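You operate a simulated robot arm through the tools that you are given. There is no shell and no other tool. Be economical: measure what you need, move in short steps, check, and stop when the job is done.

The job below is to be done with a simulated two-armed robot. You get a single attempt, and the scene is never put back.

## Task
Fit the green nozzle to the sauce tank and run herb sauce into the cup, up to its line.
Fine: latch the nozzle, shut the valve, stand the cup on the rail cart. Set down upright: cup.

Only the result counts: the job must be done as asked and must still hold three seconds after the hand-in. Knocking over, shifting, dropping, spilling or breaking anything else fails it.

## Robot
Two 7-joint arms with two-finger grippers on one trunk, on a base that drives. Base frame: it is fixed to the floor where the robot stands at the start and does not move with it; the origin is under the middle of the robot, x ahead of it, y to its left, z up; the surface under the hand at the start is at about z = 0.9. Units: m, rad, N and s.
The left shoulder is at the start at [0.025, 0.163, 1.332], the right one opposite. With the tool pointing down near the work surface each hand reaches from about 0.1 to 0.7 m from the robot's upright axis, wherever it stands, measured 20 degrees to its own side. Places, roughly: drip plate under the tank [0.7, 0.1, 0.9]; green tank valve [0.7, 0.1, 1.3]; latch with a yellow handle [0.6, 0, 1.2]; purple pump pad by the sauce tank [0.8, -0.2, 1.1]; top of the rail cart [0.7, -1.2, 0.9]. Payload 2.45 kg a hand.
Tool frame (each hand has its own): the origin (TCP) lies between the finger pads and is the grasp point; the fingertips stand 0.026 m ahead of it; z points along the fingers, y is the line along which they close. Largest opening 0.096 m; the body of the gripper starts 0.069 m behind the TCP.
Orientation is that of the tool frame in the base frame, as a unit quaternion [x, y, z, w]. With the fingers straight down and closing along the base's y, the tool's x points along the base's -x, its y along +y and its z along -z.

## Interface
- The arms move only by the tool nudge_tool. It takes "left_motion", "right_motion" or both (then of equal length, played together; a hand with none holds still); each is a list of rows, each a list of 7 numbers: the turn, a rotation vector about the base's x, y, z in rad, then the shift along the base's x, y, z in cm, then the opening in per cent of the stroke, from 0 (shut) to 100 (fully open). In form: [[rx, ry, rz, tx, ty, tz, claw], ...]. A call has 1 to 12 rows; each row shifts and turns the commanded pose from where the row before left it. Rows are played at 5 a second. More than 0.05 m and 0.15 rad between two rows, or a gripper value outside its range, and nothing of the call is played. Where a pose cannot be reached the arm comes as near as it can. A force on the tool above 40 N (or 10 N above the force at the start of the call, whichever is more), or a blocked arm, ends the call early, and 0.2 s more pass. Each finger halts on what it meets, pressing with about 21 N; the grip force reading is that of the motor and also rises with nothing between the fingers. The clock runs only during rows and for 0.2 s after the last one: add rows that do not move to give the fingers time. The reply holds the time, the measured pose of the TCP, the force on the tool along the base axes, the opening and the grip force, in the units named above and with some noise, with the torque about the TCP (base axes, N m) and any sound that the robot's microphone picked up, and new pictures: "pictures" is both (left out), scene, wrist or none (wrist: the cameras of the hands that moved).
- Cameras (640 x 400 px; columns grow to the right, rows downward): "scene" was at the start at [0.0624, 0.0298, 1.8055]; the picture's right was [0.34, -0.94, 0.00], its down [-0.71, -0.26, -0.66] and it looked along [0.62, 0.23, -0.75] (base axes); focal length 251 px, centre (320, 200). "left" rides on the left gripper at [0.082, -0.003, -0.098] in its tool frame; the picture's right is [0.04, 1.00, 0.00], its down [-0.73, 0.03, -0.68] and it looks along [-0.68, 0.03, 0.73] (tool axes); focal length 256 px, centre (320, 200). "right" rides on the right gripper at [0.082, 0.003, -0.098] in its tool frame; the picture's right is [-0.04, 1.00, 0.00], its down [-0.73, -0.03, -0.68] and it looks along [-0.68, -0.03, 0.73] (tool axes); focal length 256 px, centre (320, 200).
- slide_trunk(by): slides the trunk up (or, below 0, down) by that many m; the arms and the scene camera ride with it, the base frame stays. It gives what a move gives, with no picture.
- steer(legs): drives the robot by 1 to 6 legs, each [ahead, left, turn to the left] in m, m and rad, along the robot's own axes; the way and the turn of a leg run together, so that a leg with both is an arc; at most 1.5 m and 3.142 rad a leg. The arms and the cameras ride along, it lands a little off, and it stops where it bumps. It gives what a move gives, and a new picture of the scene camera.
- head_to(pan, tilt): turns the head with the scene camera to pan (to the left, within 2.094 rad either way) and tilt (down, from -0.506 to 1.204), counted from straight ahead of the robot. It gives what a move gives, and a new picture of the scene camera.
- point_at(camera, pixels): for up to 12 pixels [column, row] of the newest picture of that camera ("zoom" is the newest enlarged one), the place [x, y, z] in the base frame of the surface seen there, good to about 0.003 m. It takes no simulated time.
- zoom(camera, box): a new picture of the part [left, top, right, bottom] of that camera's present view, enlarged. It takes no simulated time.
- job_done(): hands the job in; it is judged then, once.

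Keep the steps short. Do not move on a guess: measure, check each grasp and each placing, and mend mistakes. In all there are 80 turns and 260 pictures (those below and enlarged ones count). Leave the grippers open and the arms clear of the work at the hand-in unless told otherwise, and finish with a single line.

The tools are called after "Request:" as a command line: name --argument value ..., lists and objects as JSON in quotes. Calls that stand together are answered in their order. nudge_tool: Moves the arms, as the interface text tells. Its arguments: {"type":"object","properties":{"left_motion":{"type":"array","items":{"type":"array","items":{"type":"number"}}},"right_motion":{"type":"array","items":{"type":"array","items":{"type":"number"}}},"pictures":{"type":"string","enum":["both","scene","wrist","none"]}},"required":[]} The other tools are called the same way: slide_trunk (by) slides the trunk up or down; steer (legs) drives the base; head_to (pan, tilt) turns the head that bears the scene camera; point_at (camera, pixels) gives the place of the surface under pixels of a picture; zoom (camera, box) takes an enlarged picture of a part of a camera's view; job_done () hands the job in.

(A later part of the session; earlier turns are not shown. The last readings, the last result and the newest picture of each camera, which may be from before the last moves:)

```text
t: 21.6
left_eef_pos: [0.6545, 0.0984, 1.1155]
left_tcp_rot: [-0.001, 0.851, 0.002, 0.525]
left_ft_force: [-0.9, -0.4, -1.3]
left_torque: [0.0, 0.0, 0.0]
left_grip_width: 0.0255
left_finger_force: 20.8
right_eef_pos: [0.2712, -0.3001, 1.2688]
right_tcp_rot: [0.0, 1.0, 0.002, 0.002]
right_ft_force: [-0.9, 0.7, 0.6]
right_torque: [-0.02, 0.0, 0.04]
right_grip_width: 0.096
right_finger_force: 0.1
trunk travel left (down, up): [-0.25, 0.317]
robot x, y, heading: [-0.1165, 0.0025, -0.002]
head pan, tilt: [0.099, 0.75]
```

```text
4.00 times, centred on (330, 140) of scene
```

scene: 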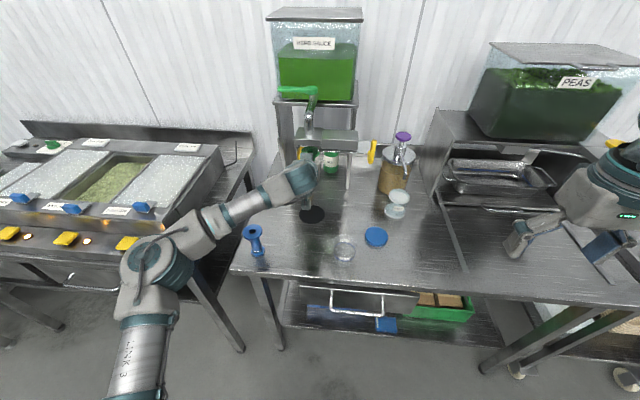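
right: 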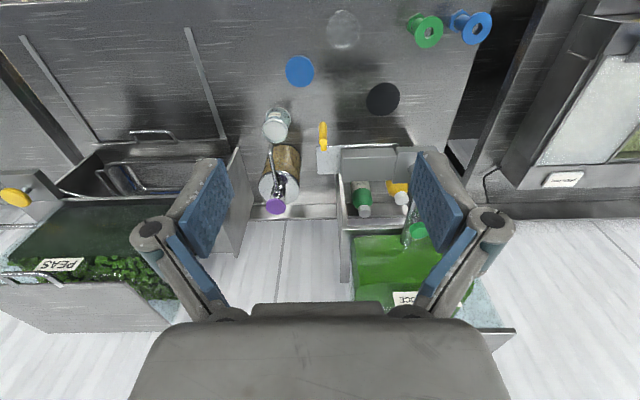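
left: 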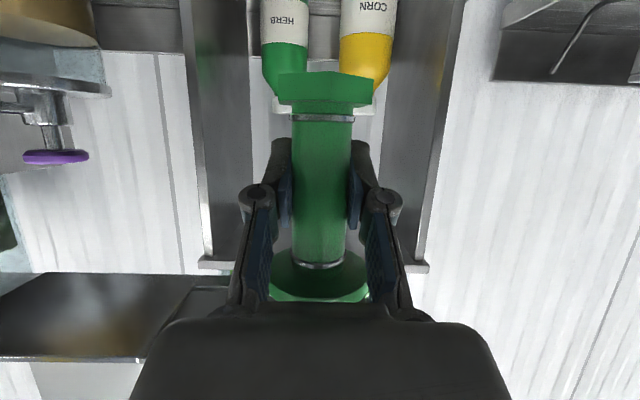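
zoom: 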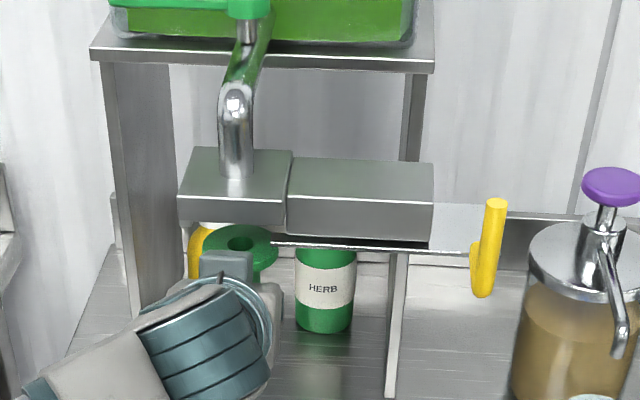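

Flange is below the head. I'll trim y +0.15 cm and x −0.15 cm, then rise 3 cm and watch the force as the flange passes the prong tips.

Request:
nudge_tool --left_motion '[[0, 0, 0, -0.15, 0.15, 0, 0], [0, 0, 0, 0, 0, 1, 0], [0, 0, 0, 0, 0, 1, 0], [0, 0, 0, 0, 0, 0.5, 0], [0, 0, 0, 0, 0, 0.5, 0], [0, 0, 0, 0, 0, 0, 0]]' --pictures "scene"

Request:
zoom --camera "scene" --box '[270, 110, 370, 180]'

```text
t: 23.0
left_eef_pos: [0.6541, 0.0985, 1.1453]
left_tcp_rot: [-0.001, 0.851, 0.001, 0.525]
left_ft_force: [-0.1, 0.4, -0.1]
left_torque: [0.0, -0.01, 0.0]
left_grip_width: 0.0253
left_finger_force: 20.8
right_eef_pos: [0.2728, -0.2999, 1.2707]
right_tcp_rot: [0.0, 1.0, 0.001, 0.002]
right_ft_force: [-0.9, 1.8, -0.4]
right_torque: [-0.01, 0.02, 0.02]
right_grip_width: 0.0959
right_finger_force: 0.1
trunk travel left (down, up): [-0.25, 0.317]
robot x, y, heading: [-0.1166, -0.0025, 0.003]
head pan, tilt: [0.099, 0.75]
```

scene: 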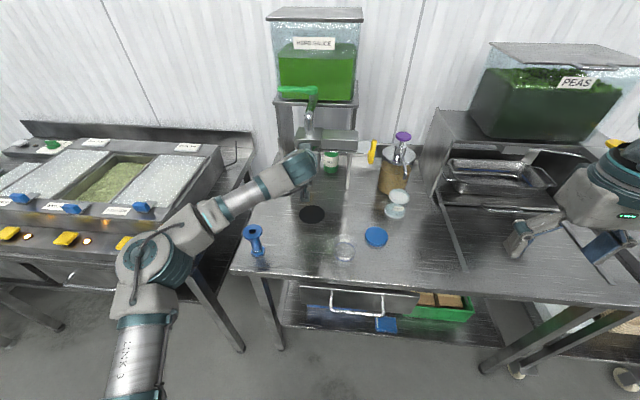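

```text
5.71 times, centred on (320, 145) of scene
```

zoom: 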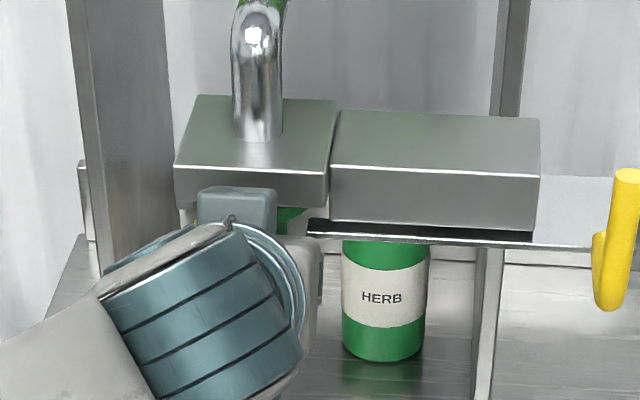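

No contact yet, top at about 1.196. I'll creep up in 2.5 mm rows until I feel the head.

Request:
nudge_tool --left_motion '[[0, 0, 0, 0, 0, 0.25, 0], [0, 0, 0, 0, 0, 0.25, 0], [0, 0, 0, 0, 0, 0.25, 0], [0, 0, 0, 0, 0, 0.25, 0], [0, 0, 0, 0, 0, 0, 0]]' --pictures "none"

```text
t: 24.2
left_eef_pos: [0.6532, 0.0994, 1.1532]
left_tcp_rot: [0.0, 0.853, 0.001, 0.523]
left_ft_force: [-2.4, -1.1, -10.4]
left_torque: [0.03, -0.24, 0.02]
left_grip_width: 0.0256
left_finger_force: 20.7
right_eef_pos: [0.2734, -0.2993, 1.2681]
right_tcp_rot: [0.0, 1.0, 0.001, 0.002]
right_ft_force: [-0.3, -0.2, 0.1]
right_torque: [0.01, -0.02, 0.01]
right_grip_width: 0.0957
right_finger_force: 0.1
trunk travel left (down, up): [-0.25, 0.317]
robot x, y, heading: [-0.1187, 0.0011, -0.004]
head pan, tilt: [0.099, 0.75]
```

Flange is seated: contact at TCP z 1.153, pressing about 10 N. I'll hold it there and bring the right hand, closed and pitched forward, to the right of the yellow handle at (0.57, −0.068, 1.2–1.255).

Request:
nudge_tool --right_motion '[[0, -0.14, 0, 3.2, 2.4, -0.5, 60], [0, -0.14, 0, 3.2, 2.4, -0.5, 30], [0, -0.14, 0, 3.2, 2.4, -0.5, 0], [0, -0.14, 0, 3.2, 2.4, -0.5, 0], [0, -0.14, 0, 3.2, 2.4, -0.5, 0], [0, -0.14, 0, 3.2, 2.4, -0.5, 0], [0, 0, 0, 2, 2.4, -0.5, 0], [0, 0, 0, 0, 0, 0, 0]]' --pictures "both"

```text
t: 26.0
left_eef_pos: [0.6538, 0.0998, 1.1539]
left_tcp_rot: [0.0, 0.852, 0.001, 0.523]
left_ft_force: [-1.7, -2.0, -18.6]
left_torque: [-0.04, 0.02, -0.01]
left_grip_width: 0.0254
left_finger_force: 21.1
right_eef_pos: [0.4858, -0.1296, 1.2357]
right_tcp_rot: [-0.001, 0.912, 0.001, 0.409]
right_ft_force: [0.7, -0.2, 1.0]
right_torque: [0.04, -0.01, -0.01]
right_grip_width: 0.0
right_finger_force: 21.1
trunk travel left (down, up): [-0.25, 0.317]
robot x, y, heading: [-0.117, 0.0004, -0.002]
head pan, tilt: [0.099, 0.75]
```

scene: 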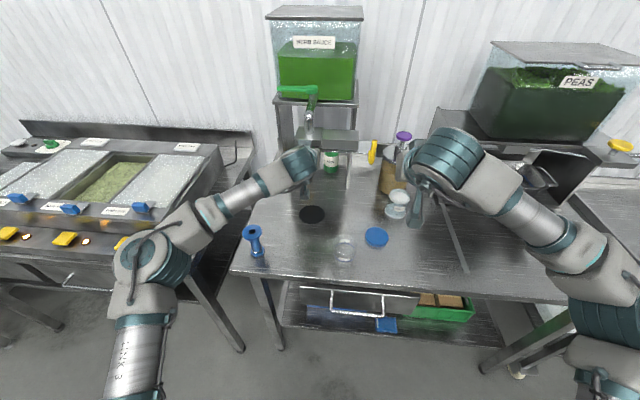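
right: 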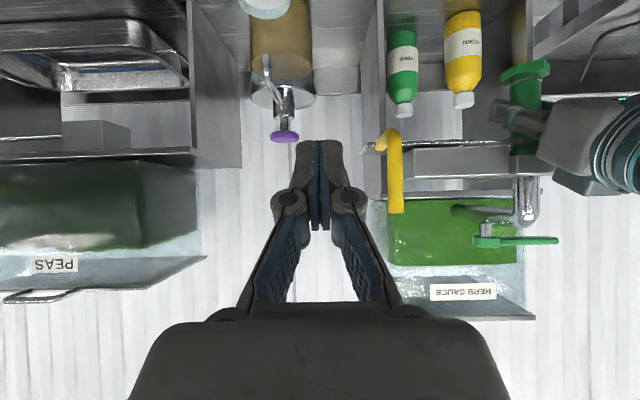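

The handle is in front-left of the closed fingers. I'll advance 8.5 cm in x, staying to the right of the handle.

Request:
nudge_tool --right_motion '[[0, 0, 0, 3, 0.5, -0.3, 0], [0, 0, 0, 3, 0.5, -0.3, 0], [0, 0, 0, 2.6, 0.5, -0.2, 0], [0, 0, 0, 0, 0, 0, 0]]' --pictures "both"

Request:
zoom --camera "scene" --box '[290, 100, 450, 200]'

```text
t: 27.0
left_eef_pos: [0.6541, 0.1004, 1.1546]
left_tcp_rot: [0.0, 0.853, 0.0, 0.523]
left_ft_force: [-0.5, -2.4, -15.6]
left_torque: [0.01, 0.06, 0.07]
left_grip_width: 0.0254
left_finger_force: 21.0
right_eef_pos: [0.5715, -0.1164, 1.2264]
right_tcp_rot: [0.0, 0.912, 0.0, 0.41]
right_ft_force: [0.3, 0.4, 0.6]
right_torque: [-0.02, 0.0, 0.02]
right_grip_width: 0.0
right_finger_force: 20.8
trunk travel left (down, up): [-0.25, 0.317]
robot x, y, heading: [-0.1193, 0.0001, 0.0]
head pan, tilt: [0.099, 0.75]
```

scene: 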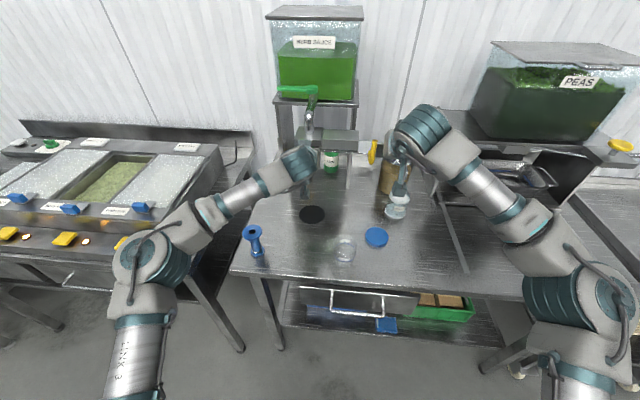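
right: 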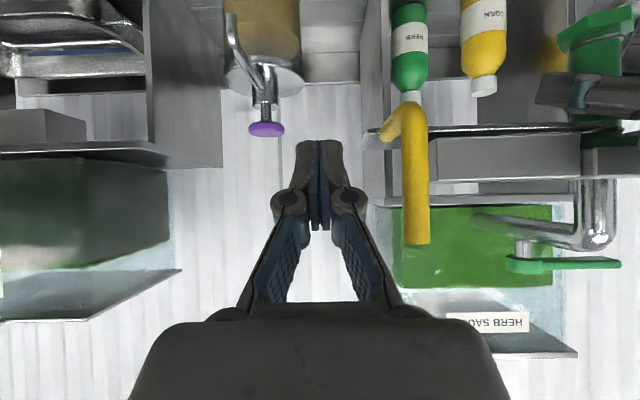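

```text
4.00 times, centred on (370, 150) of scene
```

zoom: 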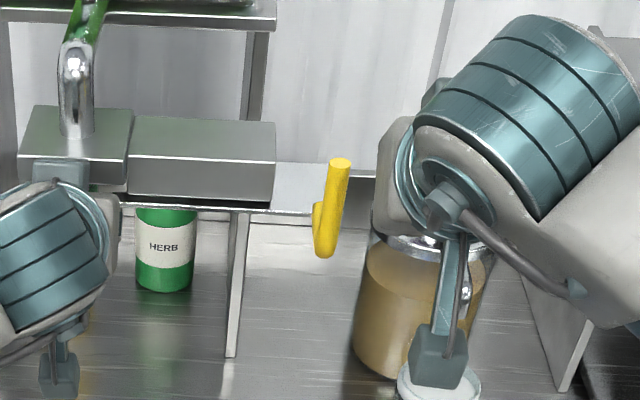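

I'll push in +y: 4 cm first (contact expected after about 2.5 cm), then check.

Request:
nudge_tool --right_motion '[[0, 0, 0, 0, 1, 0, 0], [0, 0, 0, 0, 1, 0, 0], [0, 0, 0, 0, 1, 0, 0], [0, 0, 0, 0, 1, 0, 0], [0, 0, 0, 0, 0, 0, 0]]' --pictures "both"

Request:
zoom --camera "scene" --box '[290, 100, 450, 200]'

```text
t: 28.2
left_eef_pos: [0.6534, 0.1008, 1.1549]
left_tcp_rot: [-0.001, 0.852, 0.001, 0.524]
left_ft_force: [1.9, -1.7, -14.3]
left_torque: [0.02, 0.06, 0.04]
left_grip_width: 0.0254
left_finger_force: 20.9
right_eef_pos: [0.5731, -0.0756, 1.2248]
right_tcp_rot: [0.0, 0.912, 0.0, 0.41]
right_ft_force: [0.3, -1.0, 1.1]
right_torque: [-0.02, 0.01, -0.02]
right_grip_width: 0.0
right_finger_force: 20.5
trunk travel left (down, up): [-0.25, 0.317]
robot x, y, heading: [-0.1173, 0.0003, -0.001]
head pan, tilt: [0.099, 0.75]
```

scene: 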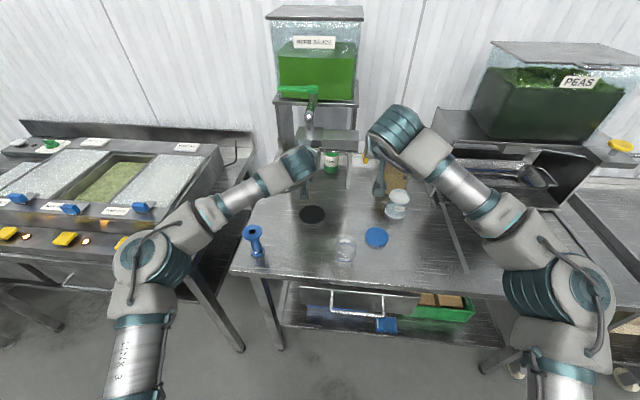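
right: 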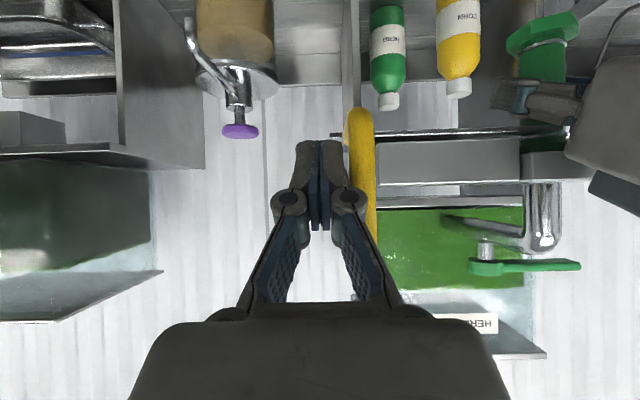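

```text
4.00 times, centred on (370, 150) of scene
```

zoom: 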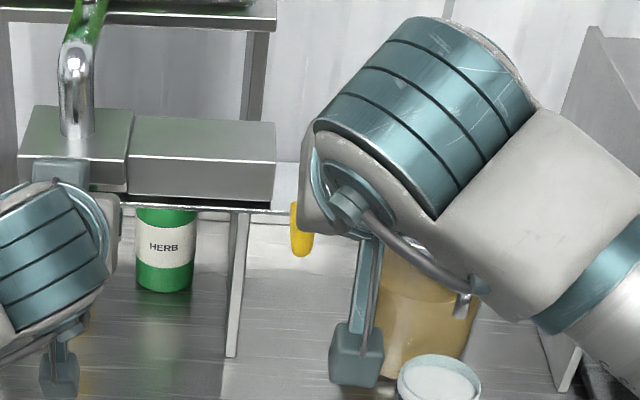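

The handle is already moving with little force. There's about 17 cm between the hands. I'll continue 4.5 cm in small rows until it stops.

Request:
nudge_tool --right_motion '[[0, 0, 0, 0, 1, 0, 0], [0, 0, 0, 0, 1, 0, 0], [0, 0, 0, 0, 1, 0, 0], [0, 0, 0, 0, 0.8, 0, 0], [0, 0, 0, 0, 0.7, 0, 0], [0, 0, 0, 0, 0, 0, 0]]' --pictures "both"

Request:
zoom --camera "scene" --box '[270, 100, 430, 200]'

```text
t: 29.6
left_eef_pos: [0.6541, 0.1, 1.1539]
left_tcp_rot: [0.0, 0.852, 0.001, 0.524]
left_ft_force: [2.3, 1.8, -13.4]
left_torque: [0.02, 0.0, 0.03]
left_grip_width: 0.0253
left_finger_force: 20.8
right_eef_pos: [0.57, -0.0322, 1.2256]
right_tcp_rot: [0.0, 0.912, 0.001, 0.409]
right_ft_force: [-2.6, -7.3, -0.7]
right_torque: [-0.01, 0.01, 0.02]
right_grip_width: 0.0001
right_finger_force: 20.8
trunk travel left (down, up): [-0.25, 0.317]
robot x, y, heading: [-0.1194, -0.0023, 0.002]
head pan, tilt: [0.099, 0.75]
```

scene: 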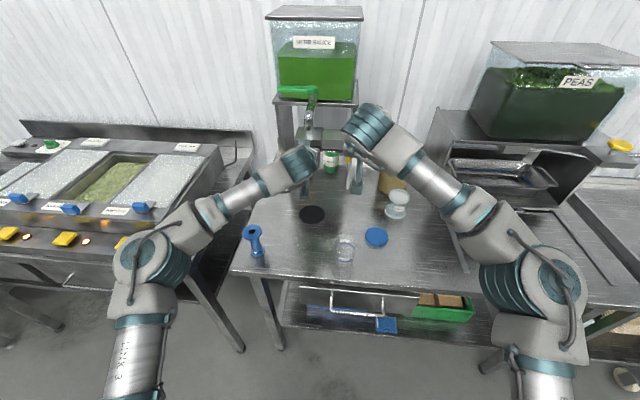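
right: 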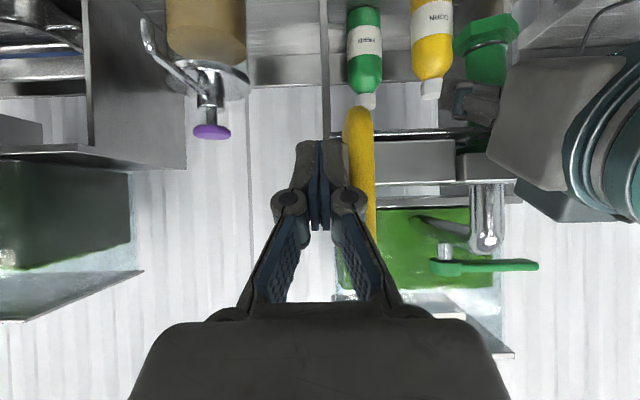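

```text
4.00 times, centred on (350, 150) of scene
```

zoom: 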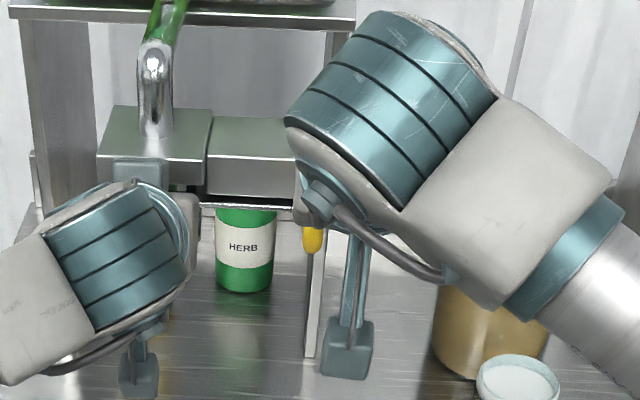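

Force is 7 N; by my measures the fork root is about 6 mm short of the stem. I'll continue in 3 mm rows.

Request:
nudge_tool --right_motion '[[0, 0, 0, 0, 0.3, 0, 0], [0, 0, 0, 0, 0.3, 0, 0], [0, 0, 0, 0, 0.3, 0, 0], [0, 0, 0, 0, 0.3, 0, 0], [0, 0, 0, 0, 0, 0, 0]]' --pictures "none"

```text
t: 30.9
left_eef_pos: [0.6493, 0.1, 1.1555]
left_tcp_rot: [0.0, 0.851, 0.001, 0.525]
left_ft_force: [0.0, 1.5, -11.5]
left_torque: [0.04, -0.28, -0.07]
left_grip_width: 0.0253
left_finger_force: 21.1
right_eef_pos: [0.5681, -0.0305, 1.2269]
right_tcp_rot: [0.012, 0.912, -0.01, 0.409]
right_ft_force: [-3.7, -39.9, -12.7]
right_torque: [-0.24, 0.02, -0.08]
right_grip_width: 0.0001
right_finger_force: 21.3
trunk travel left (down, up): [-0.25, 0.317]
robot x, y, heading: [-0.1184, -0.0013, -0.005]
head pan, tilt: [0.099, 0.75]
stopped in row 5 (right hand): the force on the tool passed its limit at 40 N (the readings are from after the stop); the commanded pose is now the measured one
```

Hard stop after about 5.5 cm of travel (40 N), and the left hand feels no side load, so this is the latch's end stop. I'll back the right hand off 3 cm and look with both wrist cameras.

Request:
nudge_tool --right_motion '[[0, 0, 0, 0, -1, 0, 0], [0, 0, 0, 0, -2, 0, 0], [0, 0, 0, 0, -3, 0, 0], [0, 0, 0, 0, 0, 0, 0]]' --left_motion '[[0, 0, 0, 0, 0, 0, 0], [0, 0, 0, 0, 0, 0, 0], [0, 0, 0, 0, 0, 0, 0], [0, 0, 0, 0, 0, 0, 0]]' --pictures "both"

Request:
zoom --camera "right" --box '[320, 40, 560, 280]'

Request:
zoom --camera "left" --box '[140, 180, 480, 330]'

```text
t: 31.9
left_eef_pos: [0.6497, 0.1026, 1.1573]
left_tcp_rot: [0.001, 0.851, -0.002, 0.526]
left_ft_force: [0.2, -12.9, -15.1]
left_torque: [0.33, 0.15, 0.11]
left_grip_width: 0.0253
left_finger_force: 21.0
right_eef_pos: [0.5664, -0.0786, 1.2298]
right_tcp_rot: [0.003, 0.911, -0.005, 0.411]
right_ft_force: [-0.3, 0.0, -0.1]
right_torque: [0.04, -0.02, -0.02]
right_grip_width: 0.0001
right_finger_force: 21.1
trunk travel left (down, up): [-0.25, 0.317]
robot x, y, heading: [-0.1209, -0.0011, 0.002]
head pan, tilt: [0.099, 0.75]
```

scene: 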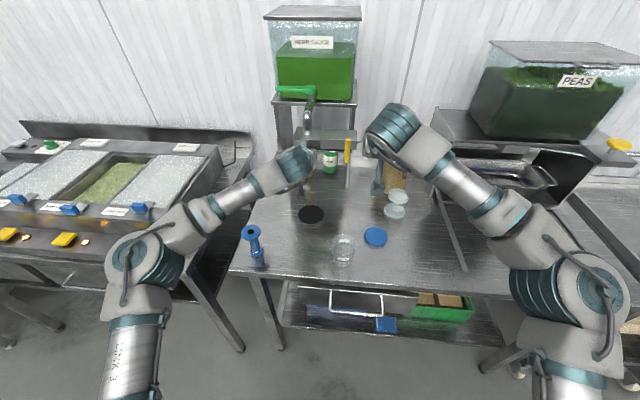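
right: 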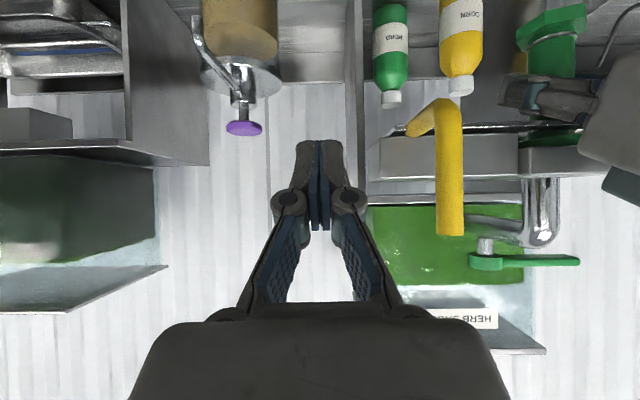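
left: 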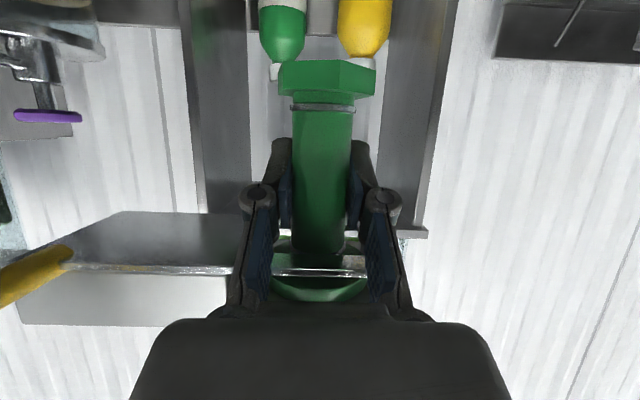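

```text
1.67 times, centred on (440, 160) of right
```

zoom: 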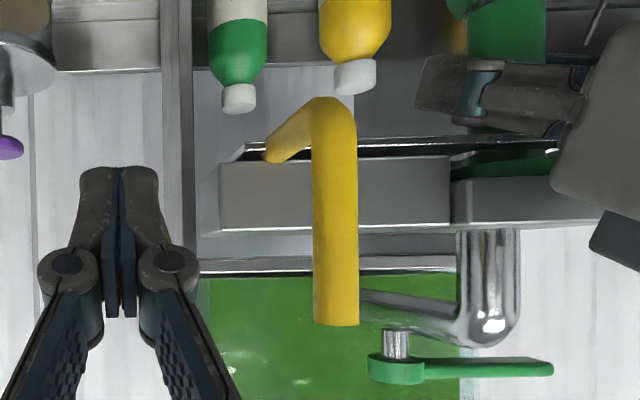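

```text
1.88 times, centred on (310, 255) of left
```

zoom: 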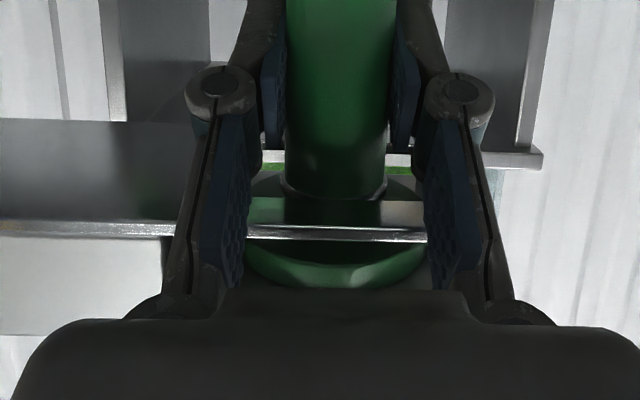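

From below the prongs now pass under the flange on both sides of the stem. I'll measure the handle and prong tip, then open the left fingers just a little while watching the nozzle.

Request:
point_at --camera "right" --pixels '[[448, 215], [449, 180], [530, 123]]'

Request:
point_at --camera "left" --pixels '[[360, 270], [300, 271], [320, 290], [395, 238], [330, 85]]'

Request:
nudge_tool --left_motion '[[0, 0, 0, 0, 0, -0.1, 5], [0, 0, 0, 0, 0, 0, 20], [0, 0, 0, 0, 0, 0, 45], [0, 0, 0, 0, 0, 0, 60], [0, 0, 0, 0, 0, 0, 60]]' --pictures "both"

```text
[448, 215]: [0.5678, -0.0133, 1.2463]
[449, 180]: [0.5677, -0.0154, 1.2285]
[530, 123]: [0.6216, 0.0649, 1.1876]
```

```text
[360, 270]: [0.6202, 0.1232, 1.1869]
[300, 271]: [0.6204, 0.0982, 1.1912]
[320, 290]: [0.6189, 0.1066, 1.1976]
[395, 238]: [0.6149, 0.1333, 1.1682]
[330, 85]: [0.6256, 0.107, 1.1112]
```

```text
t: 33.1
left_eef_pos: [0.6458, 0.1035, 1.1595]
left_tcp_rot: [0.0, 0.85, -0.003, 0.527]
left_ft_force: [-0.2, 0.0, 0.2]
left_torque: [-0.01, 0.0, 0.02]
left_grip_width: 0.0576
left_finger_force: 0.1
right_eef_pos: [0.5639, -0.0783, 1.2316]
right_tcp_rot: [0.003, 0.911, -0.004, 0.413]
right_ft_force: [0.4, 0.4, 0.1]
right_torque: [0.01, 0.01, 0.0]
right_grip_width: 0.0001
right_finger_force: 20.8
trunk travel left (down, up): [-0.25, 0.317]
robot x, y, heading: [-0.116, 0.0002, -0.001]
head pan, tilt: [0.099, 0.75]
```

scene: 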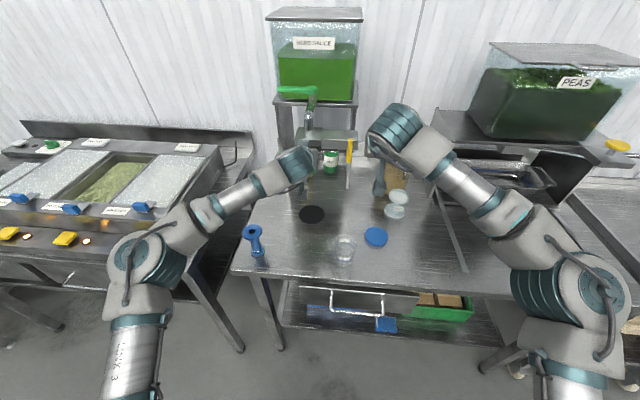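
left: 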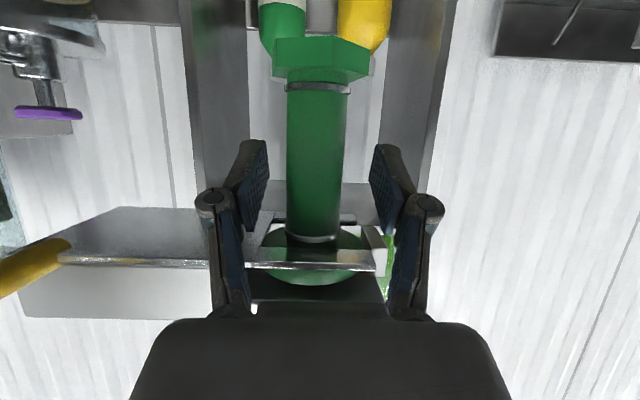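

The nozzle stays held. I'll draw the left hand straight back off the stem.

Request:
nudge_tool --left_motion '[[0, 0, 0, -2, 0, -0.3, 60], [0, 0, 0, -3, 0, -0.5, 60], [0, 0, 0, -4, 0, -0.5, 60], [0, 0, 0, -4, 0, -0.5, 60], [0, 0, 0, 0, 0, 0, 60]]' --pictures "both"

Request:
zoom --camera "left" --box '[180, 150, 440, 310]'

```text
t: 34.3
left_eef_pos: [0.5147, 0.1045, 1.1383]
left_tcp_rot: [-0.002, 0.85, -0.002, 0.527]
left_ft_force: [0.1, -0.1, -0.4]
left_torque: [-0.01, 0.01, 0.0]
left_grip_width: 0.0577
left_finger_force: 0.0
right_eef_pos: [0.5669, -0.0772, 1.23]
right_tcp_rot: [0.004, 0.911, -0.006, 0.411]
right_ft_force: [0.0, 1.0, -0.6]
right_torque: [0.01, -0.02, -0.01]
right_grip_width: 0.0
right_finger_force: 21.0
trunk travel left (down, up): [-0.25, 0.317]
robot x, y, heading: [-0.1154, -0.0017, -0.002]
head pan, tilt: [0.099, 0.75]
```

scene: 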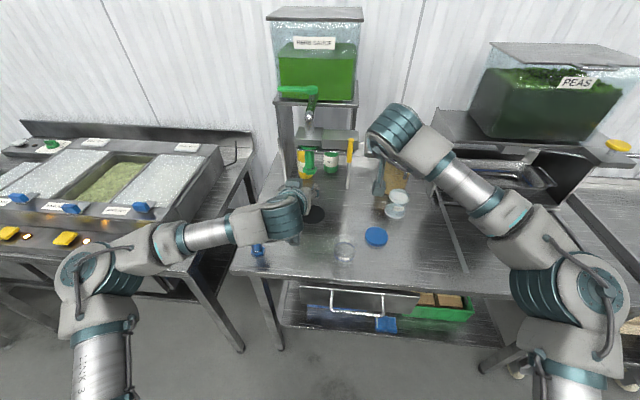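
left: 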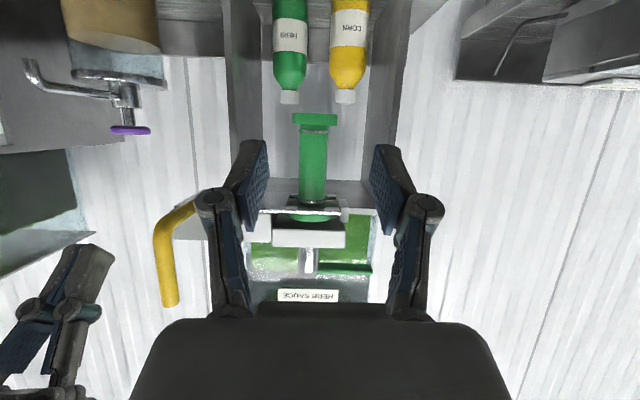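

```text
2.46 times, centred on (310, 230) of left
```

zoom: 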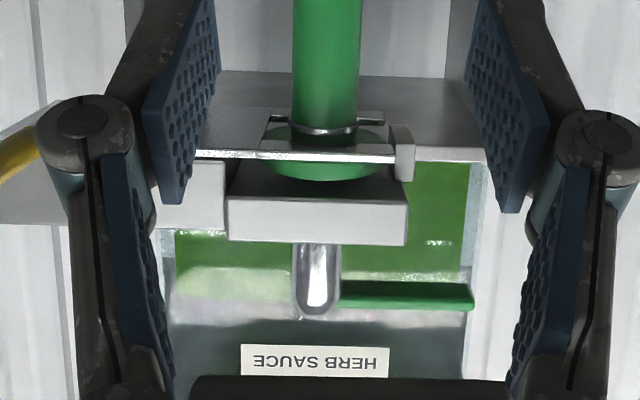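

Fork tips rest against the stop post on the head, so the nozzle is latched. Now I'll move the left hand clear to the left and the right hand straight back, then down in front of the cup (cup axis about (0.49, −0.02)).

Request:
nudge_tool --left_motion '[[0, 0, 0, -3, 2, 1, 60], [0, 0, 0, -2, 4, 1, 60], [0, 0, 0, -1, 4, 1, 60], [0, 0, 0, 0, 4, 1, 60], [0, 0, 0, 0, 4, 1, 60], [0, 0, 0, 0, 0, 0, 60], [0, 0, 0, 0, 0, 0, 60], [0, 0, 0, 0, 0, 0, 60], [0, 0, 0, 0, 0, 0, 60], [0, 0, 0, 0, 0, 0, 60]]' --right_motion '[[0, 0, 0, -4, -0.5, 0, 0], [0, 0, 0, -4.5, 0, 0, 20], [0, 0, 0, -4.5, 0, -1, 50], [0, 0, 0, -4.5, 0, -1.5, 95], [0, 0, 0, -2, 1, -4, 95], [0, 0, 0, 0, 1.2, -4.5, 95], [0, 0, 0, 0, 1.2, -4.5, 95], [0, 0, 0, 0, 1.4, -4, 95], [0, 0, 0, 0, 1.4, -3, 95], [0, 0, 0, 0, 0, 0, 95]]' --pictures "both"

```text
t: 36.5
left_eef_pos: [0.4549, 0.2865, 1.1892]
left_tcp_rot: [-0.001, 0.85, -0.003, 0.526]
left_ft_force: [-0.6, -0.3, 1.3]
left_torque: [0.01, 0.0, 0.04]
left_grip_width: 0.0574
left_finger_force: 0.1
right_eef_pos: [0.3702, -0.0174, 1.0049]
right_tcp_rot: [0.003, 0.911, -0.006, 0.412]
right_ft_force: [0.2, 0.2, 0.0]
right_torque: [-0.03, 0.01, -0.01]
right_grip_width: 0.0912
right_finger_force: 0.0
trunk travel left (down, up): [-0.25, 0.317]
robot x, y, heading: [-0.1184, -0.002, 0.001]
head pan, tilt: [0.099, 0.75]
```

scene: 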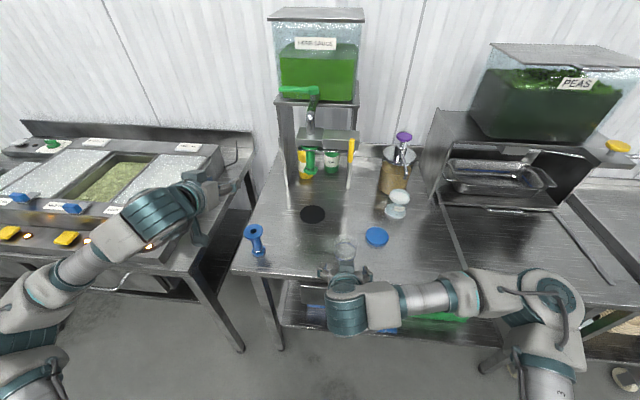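
right: 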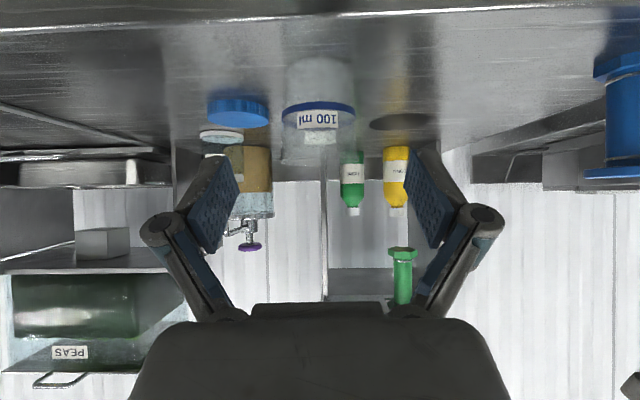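
left: 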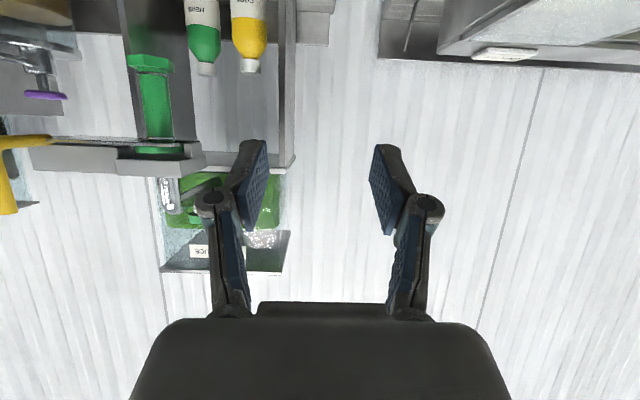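

The cup is centred ahead of the right hand (column 318). I'll measure it in an enlargement.

Request:
zoom --camera "right" --box '[240, 40, 400, 180]'

Request:
point_at --camera "right" --pixels '[[318, 120], [318, 105], [288, 107], [350, 107], [320, 138], [290, 75], [318, 90], [318, 62], [402, 250], [403, 300], [238, 105]]'

```text
2.86 times, centred on (320, 110) of right
```

zoom: 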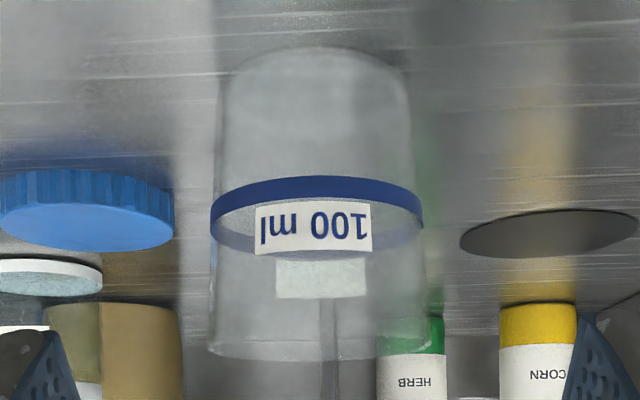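

```text
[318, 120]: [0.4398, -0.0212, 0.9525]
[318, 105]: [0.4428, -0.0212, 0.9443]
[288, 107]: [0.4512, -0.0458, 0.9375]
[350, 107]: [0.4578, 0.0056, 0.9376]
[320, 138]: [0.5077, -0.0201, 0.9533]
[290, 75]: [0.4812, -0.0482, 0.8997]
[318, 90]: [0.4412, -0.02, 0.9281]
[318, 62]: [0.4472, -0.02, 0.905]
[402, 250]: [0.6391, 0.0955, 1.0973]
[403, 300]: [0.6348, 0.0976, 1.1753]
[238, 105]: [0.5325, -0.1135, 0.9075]
```

Cup axis is about (0.474, −0.0205), radius 0.034, with the line at z ≈ 0.942. I'll lower the right hand to z 0.947, then advance around the cup.

Request:
nudge_tool --right_motion '[[0, 0, 0, 0, -0.15, -3, 95], [0, 0, 0, 0, -0.15, -2.8, 95], [0, 0, 0, 3, 0, 0, 95], [0, 0, 0, 3, 0, 0, 95], [0, 0, 0, 2.5, 0, 0, 95], [0, 0, 0, 1.9, 0, 0, 95], [0, 0, 0, 0, 0, 0, 95]]' --pictures "both"

```text
t: 38.1
left_eef_pos: [0.4564, 0.2864, 1.1898]
left_tcp_rot: [-0.001, 0.85, -0.003, 0.527]
left_ft_force: [0.2, -0.4, -0.1]
left_torque: [-0.02, 0.04, -0.01]
left_grip_width: 0.0575
left_finger_force: 0.0
right_eef_pos: [0.4745, -0.0228, 0.9464]
right_tcp_rot: [0.003, 0.911, -0.006, 0.413]
right_ft_force: [-0.2, 0.1, -0.3]
right_torque: [0.0, -0.02, 0.01]
right_grip_width: 0.0915
right_finger_force: 0.0
trunk travel left (down, up): [-0.25, 0.317]
robot x, y, heading: [-0.1186, -0.0024, -0.004]
head pan, tilt: [0.099, 0.75]
```

scene: 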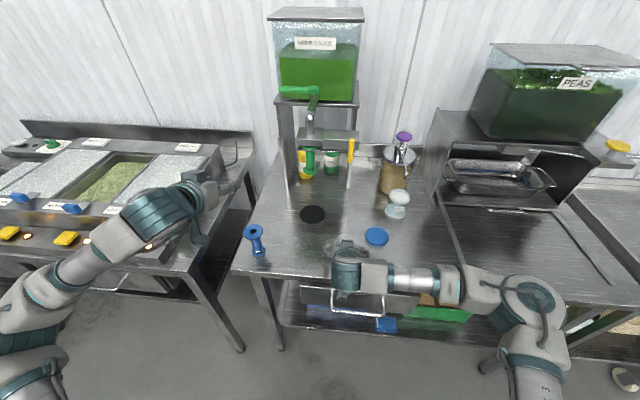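
right: 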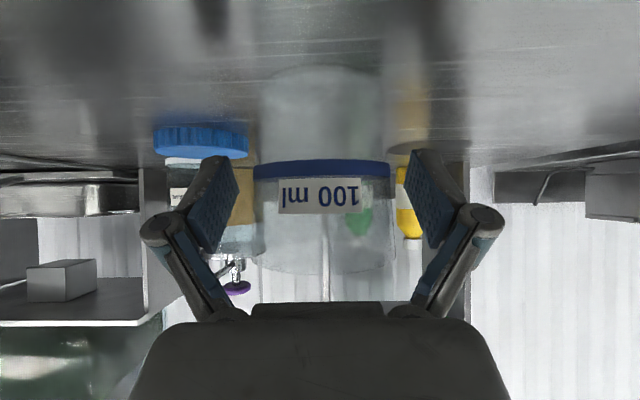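

The cup sits centred between the pads. I'll close in steps.

Request:
nudge_tool --right_motion '[[0, 0, 0, 0, 0, 0, 80], [0, 0, 0, 0, 0, 0, 70], [0, 0, 0, 0, 0, 0, 62], [0, 0, 0, 0, 0, 0, 55], [0, 0, 0, 0, 0, 0, 55]]' --pictures "wrist"

```text
t: 39.3
left_eef_pos: [0.4566, 0.2865, 1.1902]
left_tcp_rot: [-0.001, 0.851, -0.003, 0.526]
left_ft_force: [-0.1, 0.4, -0.5]
left_torque: [-0.02, -0.01, -0.03]
left_grip_width: 0.0575
left_finger_force: 0.1
right_eef_pos: [0.4737, -0.0218, 0.9471]
right_tcp_rot: [0.003, 0.911, -0.006, 0.411]
right_ft_force: [-1.0, 0.5, 1.1]
right_torque: [0.05, 0.0, 0.02]
right_grip_width: 0.0653
right_finger_force: 20.5
trunk travel left (down, up): [-0.25, 0.317]
robot x, y, heading: [-0.1155, 0.0006, 0.004]
head pan, tilt: [0.099, 0.75]
```

right: 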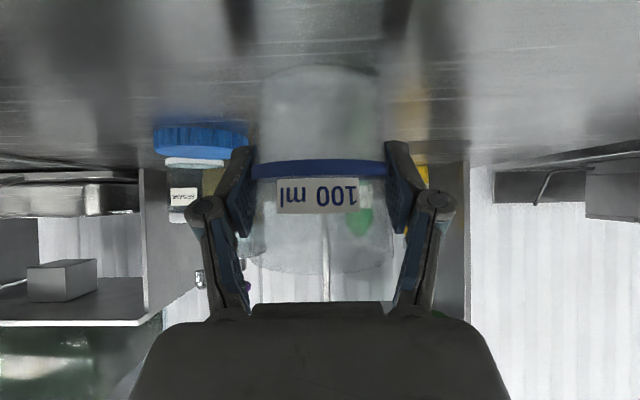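

Cup held (width 0.0653, 20 N). I'll lift 2 cm and carry it to under the nozzle at (0.650, 0.098).

Request:
nudge_tool --right_motion '[[0, 0, 0, 0, 0, 1, 55], [0, 0, 0, 0, 0, 1, 55], [0, 0, 0, 2.9, 2, 0, 55], [0, 0, 0, 2.9, 2, 0, 55], [0, 0, 0, 2.9, 2, 0, 55], [0, 0, 0, 2.9, 2, 0, 55], [0, 0, 0, 2.9, 2, 0, 55], [0, 0, 0, 3.1, 2, 0, 55], [0, 0, 0, 0, 0, 0, 55]]' --pictures "both"

```text
t: 41.3
left_eef_pos: [0.4562, 0.2869, 1.1897]
left_tcp_rot: [-0.002, 0.851, -0.003, 0.526]
left_ft_force: [0.4, -0.2, 0.0]
left_torque: [0.01, 0.0, 0.03]
left_grip_width: 0.0578
left_finger_force: 0.2
right_eef_pos: [0.6529, 0.1017, 0.9647]
right_tcp_rot: [0.001, 0.912, -0.006, 0.411]
right_ft_force: [-0.6, 0.0, 0.6]
right_torque: [-0.02, -0.05, 0.0]
right_grip_width: 0.0652
right_finger_force: 20.9
trunk travel left (down, up): [-0.25, 0.317]
robot x, y, heading: [-0.117, 0.0001, -0.001]
head pan, tilt: [0.099, 0.75]
```

scene: 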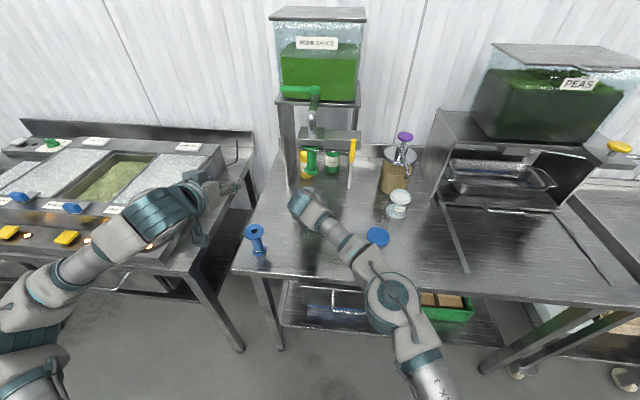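
right: 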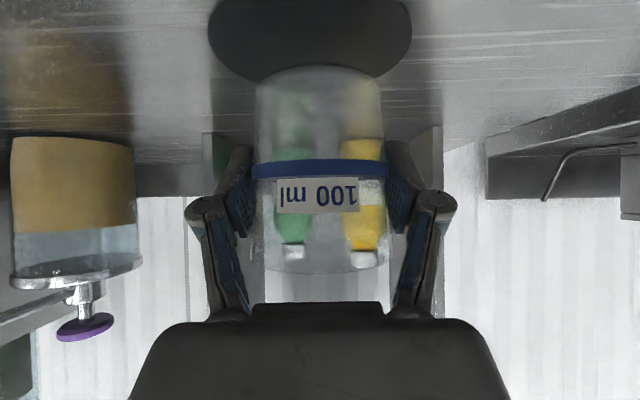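

I'll trim by −0.3 cm in x and y and lower to the drip plate, creeping at the end.

Request:
nudge_tool --right_motion '[[0, 0, 0, -0.3, -0.3, -0.7, 55], [0, 0, 0, 0, 0, -0.6, 55], [0, 0, 0, 0, 0, -0.2, 55], [0, 0, 0, 0, 0, -0.2, 55], [0, 0, 0, 0, 0, 0, 55]]' --pictures "wrist"

```text
t: 42.5
left_eef_pos: [0.4556, 0.2861, 1.1903]
left_tcp_rot: [-0.001, 0.851, -0.003, 0.526]
left_ft_force: [-0.4, 0.3, -0.4]
left_torque: [-0.01, -0.01, -0.05]
left_grip_width: 0.0574
left_finger_force: 0.1
right_eef_pos: [0.6495, 0.0963, 0.9502]
right_tcp_rot: [0.002, 0.911, -0.005, 0.412]
right_ft_force: [0.0, -0.3, 0.0]
right_torque: [0.02, -0.04, 0.03]
right_grip_width: 0.065
right_finger_force: 20.9
trunk travel left (down, up): [-0.25, 0.317]
robot x, y, heading: [-0.1176, -0.0, -0.002]
head pan, tilt: [0.099, 0.75]
```

right: 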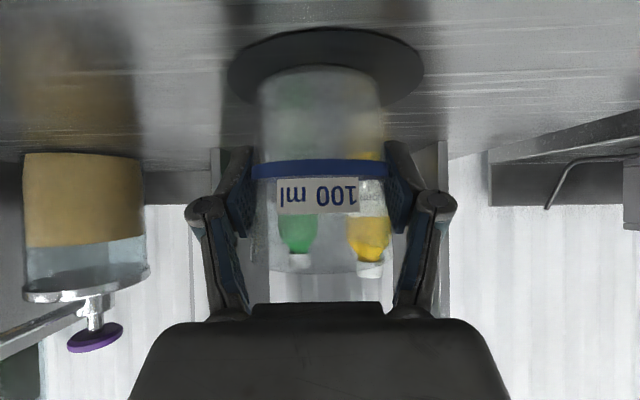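

Request:
nudge_tool --right_motion '[[0, 0, 0, 0.1, 0.1, -0.15, 55], [0, 0, 0, 0, 0, -0.15, 55], [0, 0, 0, 0, 0, -0.1, 55], [0, 0, 0, 0, 0, 0, 55]]' --pictures "wrist"

```text
t: 43.5
left_eef_pos: [0.4548, 0.2869, 1.191]
left_tcp_rot: [0.0, 0.85, -0.004, 0.526]
left_ft_force: [-0.3, 0.1, -0.6]
left_torque: [0.01, 0.01, 0.02]
left_grip_width: 0.0575
left_finger_force: 0.0
right_eef_pos: [0.6495, 0.099, 0.9472]
right_tcp_rot: [0.003, 0.911, -0.006, 0.413]
right_ft_force: [1.0, 1.7, 5.8]
right_torque: [0.14, -0.01, -0.04]
right_grip_width: 0.0651
right_finger_force: 21.1
trunk travel left (down, up): [-0.25, 0.317]
robot x, y, heading: [-0.1172, 0.0013, -0.004]
head pan, tilt: [0.099, 0.75]
```

right: 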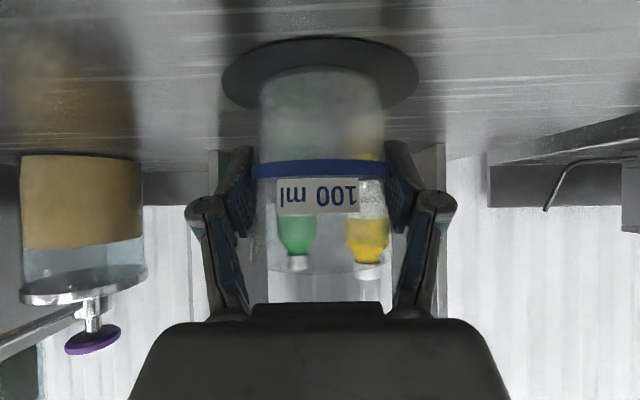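

The cup touches the plate (5.8 N). I'll release and draw straight back 13 cm, leaving the wrist camera on the cup.

Request:
nudge_tool --right_motion '[[0, 0, 0, 0, 0, 0, 68], [0, 0, 0, 0, 0, 0, 80], [0, 0, 0, 0, 0, 0, 95], [0, 0, 0, 0, 0, 0, 95], [0, 0, 0, -3, 0, 0, 95], [0, 0, 0, -4, 0, 0, 95], [0, 0, 0, -4, 0, 0.5, 95], [0, 0, 0, -3, 0, 0.5, 95], [0, 0, 0, 0, 0, 0, 95]]' --pictures "both"

Request:
zoom --camera "right" --box '[220, 20, 440, 320]'

Request:
zoom --camera "scene" --box '[260, 70, 400, 240]'

```text
t: 45.5
left_eef_pos: [0.4582, 0.286, 1.1889]
left_tcp_rot: [-0.001, 0.851, -0.003, 0.525]
left_ft_force: [0.3, -0.8, 0.0]
left_torque: [-0.03, 0.02, 0.02]
left_grip_width: 0.0577
left_finger_force: 0.0
right_eef_pos: [0.5071, 0.0968, 0.9564]
right_tcp_rot: [0.003, 0.911, -0.005, 0.411]
right_ft_force: [0.3, -0.4, -0.5]
right_torque: [-0.03, -0.03, -0.03]
right_grip_width: 0.091
right_finger_force: 0.1
trunk travel left (down, up): [-0.25, 0.317]
robot x, y, heading: [-0.1167, -0.0023, -0.004]
head pan, tilt: [0.099, 0.75]
```

scene: 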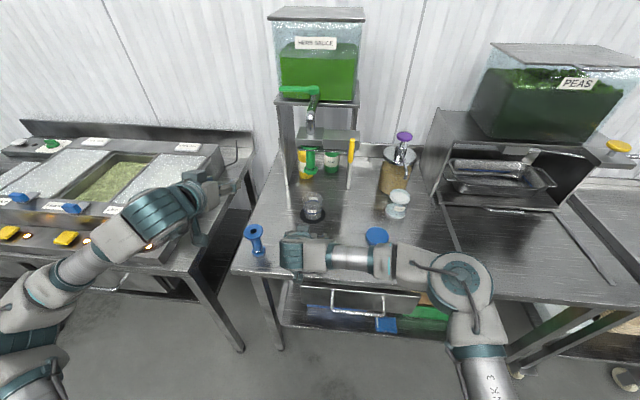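
right: 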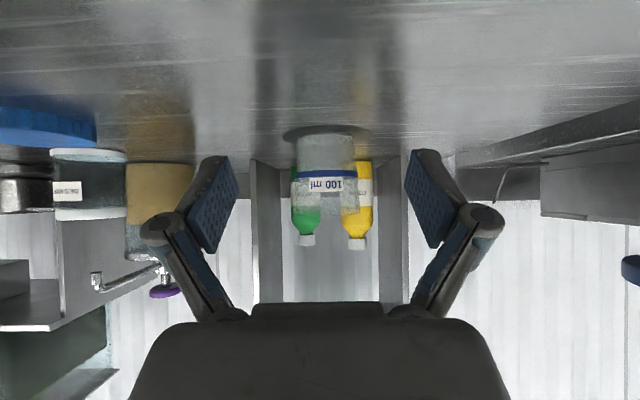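

```text
1.33 times, centred on (330, 170) of right
```

zoom: 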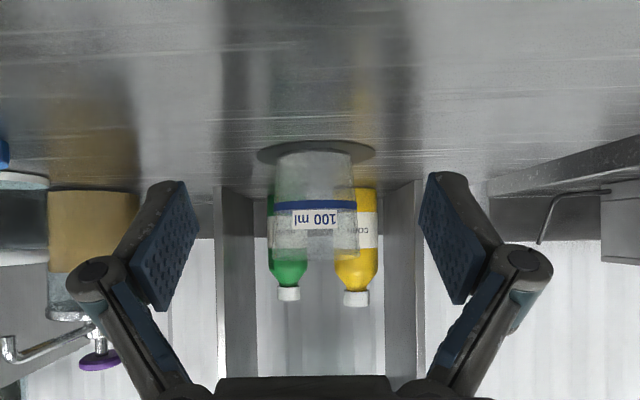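

```text
2.35 times, centred on (330, 155) of scene
```

zoom: 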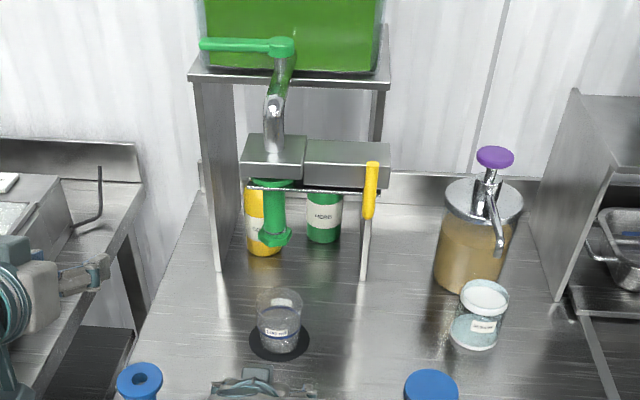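

Cup stands centred on the plate under the nozzle. Next is the valve. I'll raise the trunk 0.15 m (both hands have free space above) and look at the lever.

Request:
slide_trunk --by 0.15

Request:
head_to --pan 0.1 --tilt 0.65

Request:
zoom --camera "scene" --box '[260, 60, 400, 160]'

```text
t: 47.3
left_eef_pos: [0.4563, 0.287, 1.3395]
left_tcp_rot: [-0.001, 0.85, -0.003, 0.527]
left_ft_force: [0.2, 0.2, -0.2]
left_torque: [0.01, -0.02, -0.02]
left_grip_width: 0.0574
left_finger_force: 0.0
right_eef_pos: [0.5085, 0.0961, 1.1065]
right_tcp_rot: [0.002, 0.911, -0.005, 0.412]
right_ft_force: [0.9, 0.5, -0.7]
right_torque: [0.0, -0.02, -0.01]
right_grip_width: 0.0914
right_finger_force: 0.0
trunk travel left (down, up): [-0.4, 0.167]
robot x, y, heading: [-0.1204, -0.0001, 0.0]
head pan, tilt: [0.099, 0.75]
```

```text
t: 47.9
left_eef_pos: [0.4577, 0.2872, 1.34]
left_tcp_rot: [-0.001, 0.85, -0.003, 0.527]
left_ft_force: [-0.3, 0.6, -0.5]
left_torque: [0.03, 0.02, 0.01]
left_grip_width: 0.0576
left_finger_force: 0.1
right_eef_pos: [0.5079, 0.097, 1.106]
right_tcp_rot: [0.002, 0.911, -0.005, 0.412]
right_ft_force: [-0.6, -0.1, 0.2]
right_torque: [-0.02, 0.01, -0.03]
right_grip_width: 0.0914
right_finger_force: 0.0
trunk travel left (down, up): [-0.4, 0.167]
robot x, y, heading: [-0.1188, -0.0032, -0.001]
head pan, tilt: [0.099, 0.649]
```

scene: 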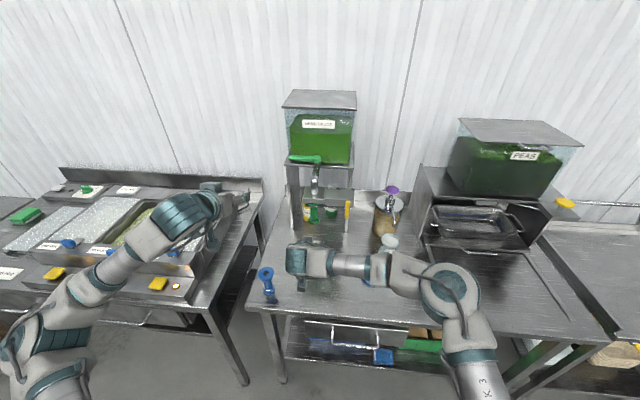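

```text
4.00 times, centred on (330, 110) of scene
```

zoom: 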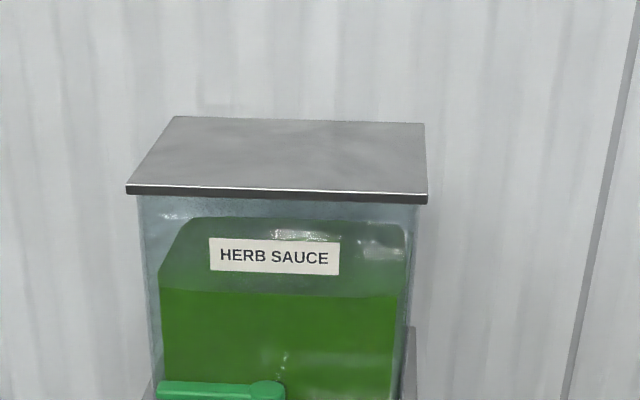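

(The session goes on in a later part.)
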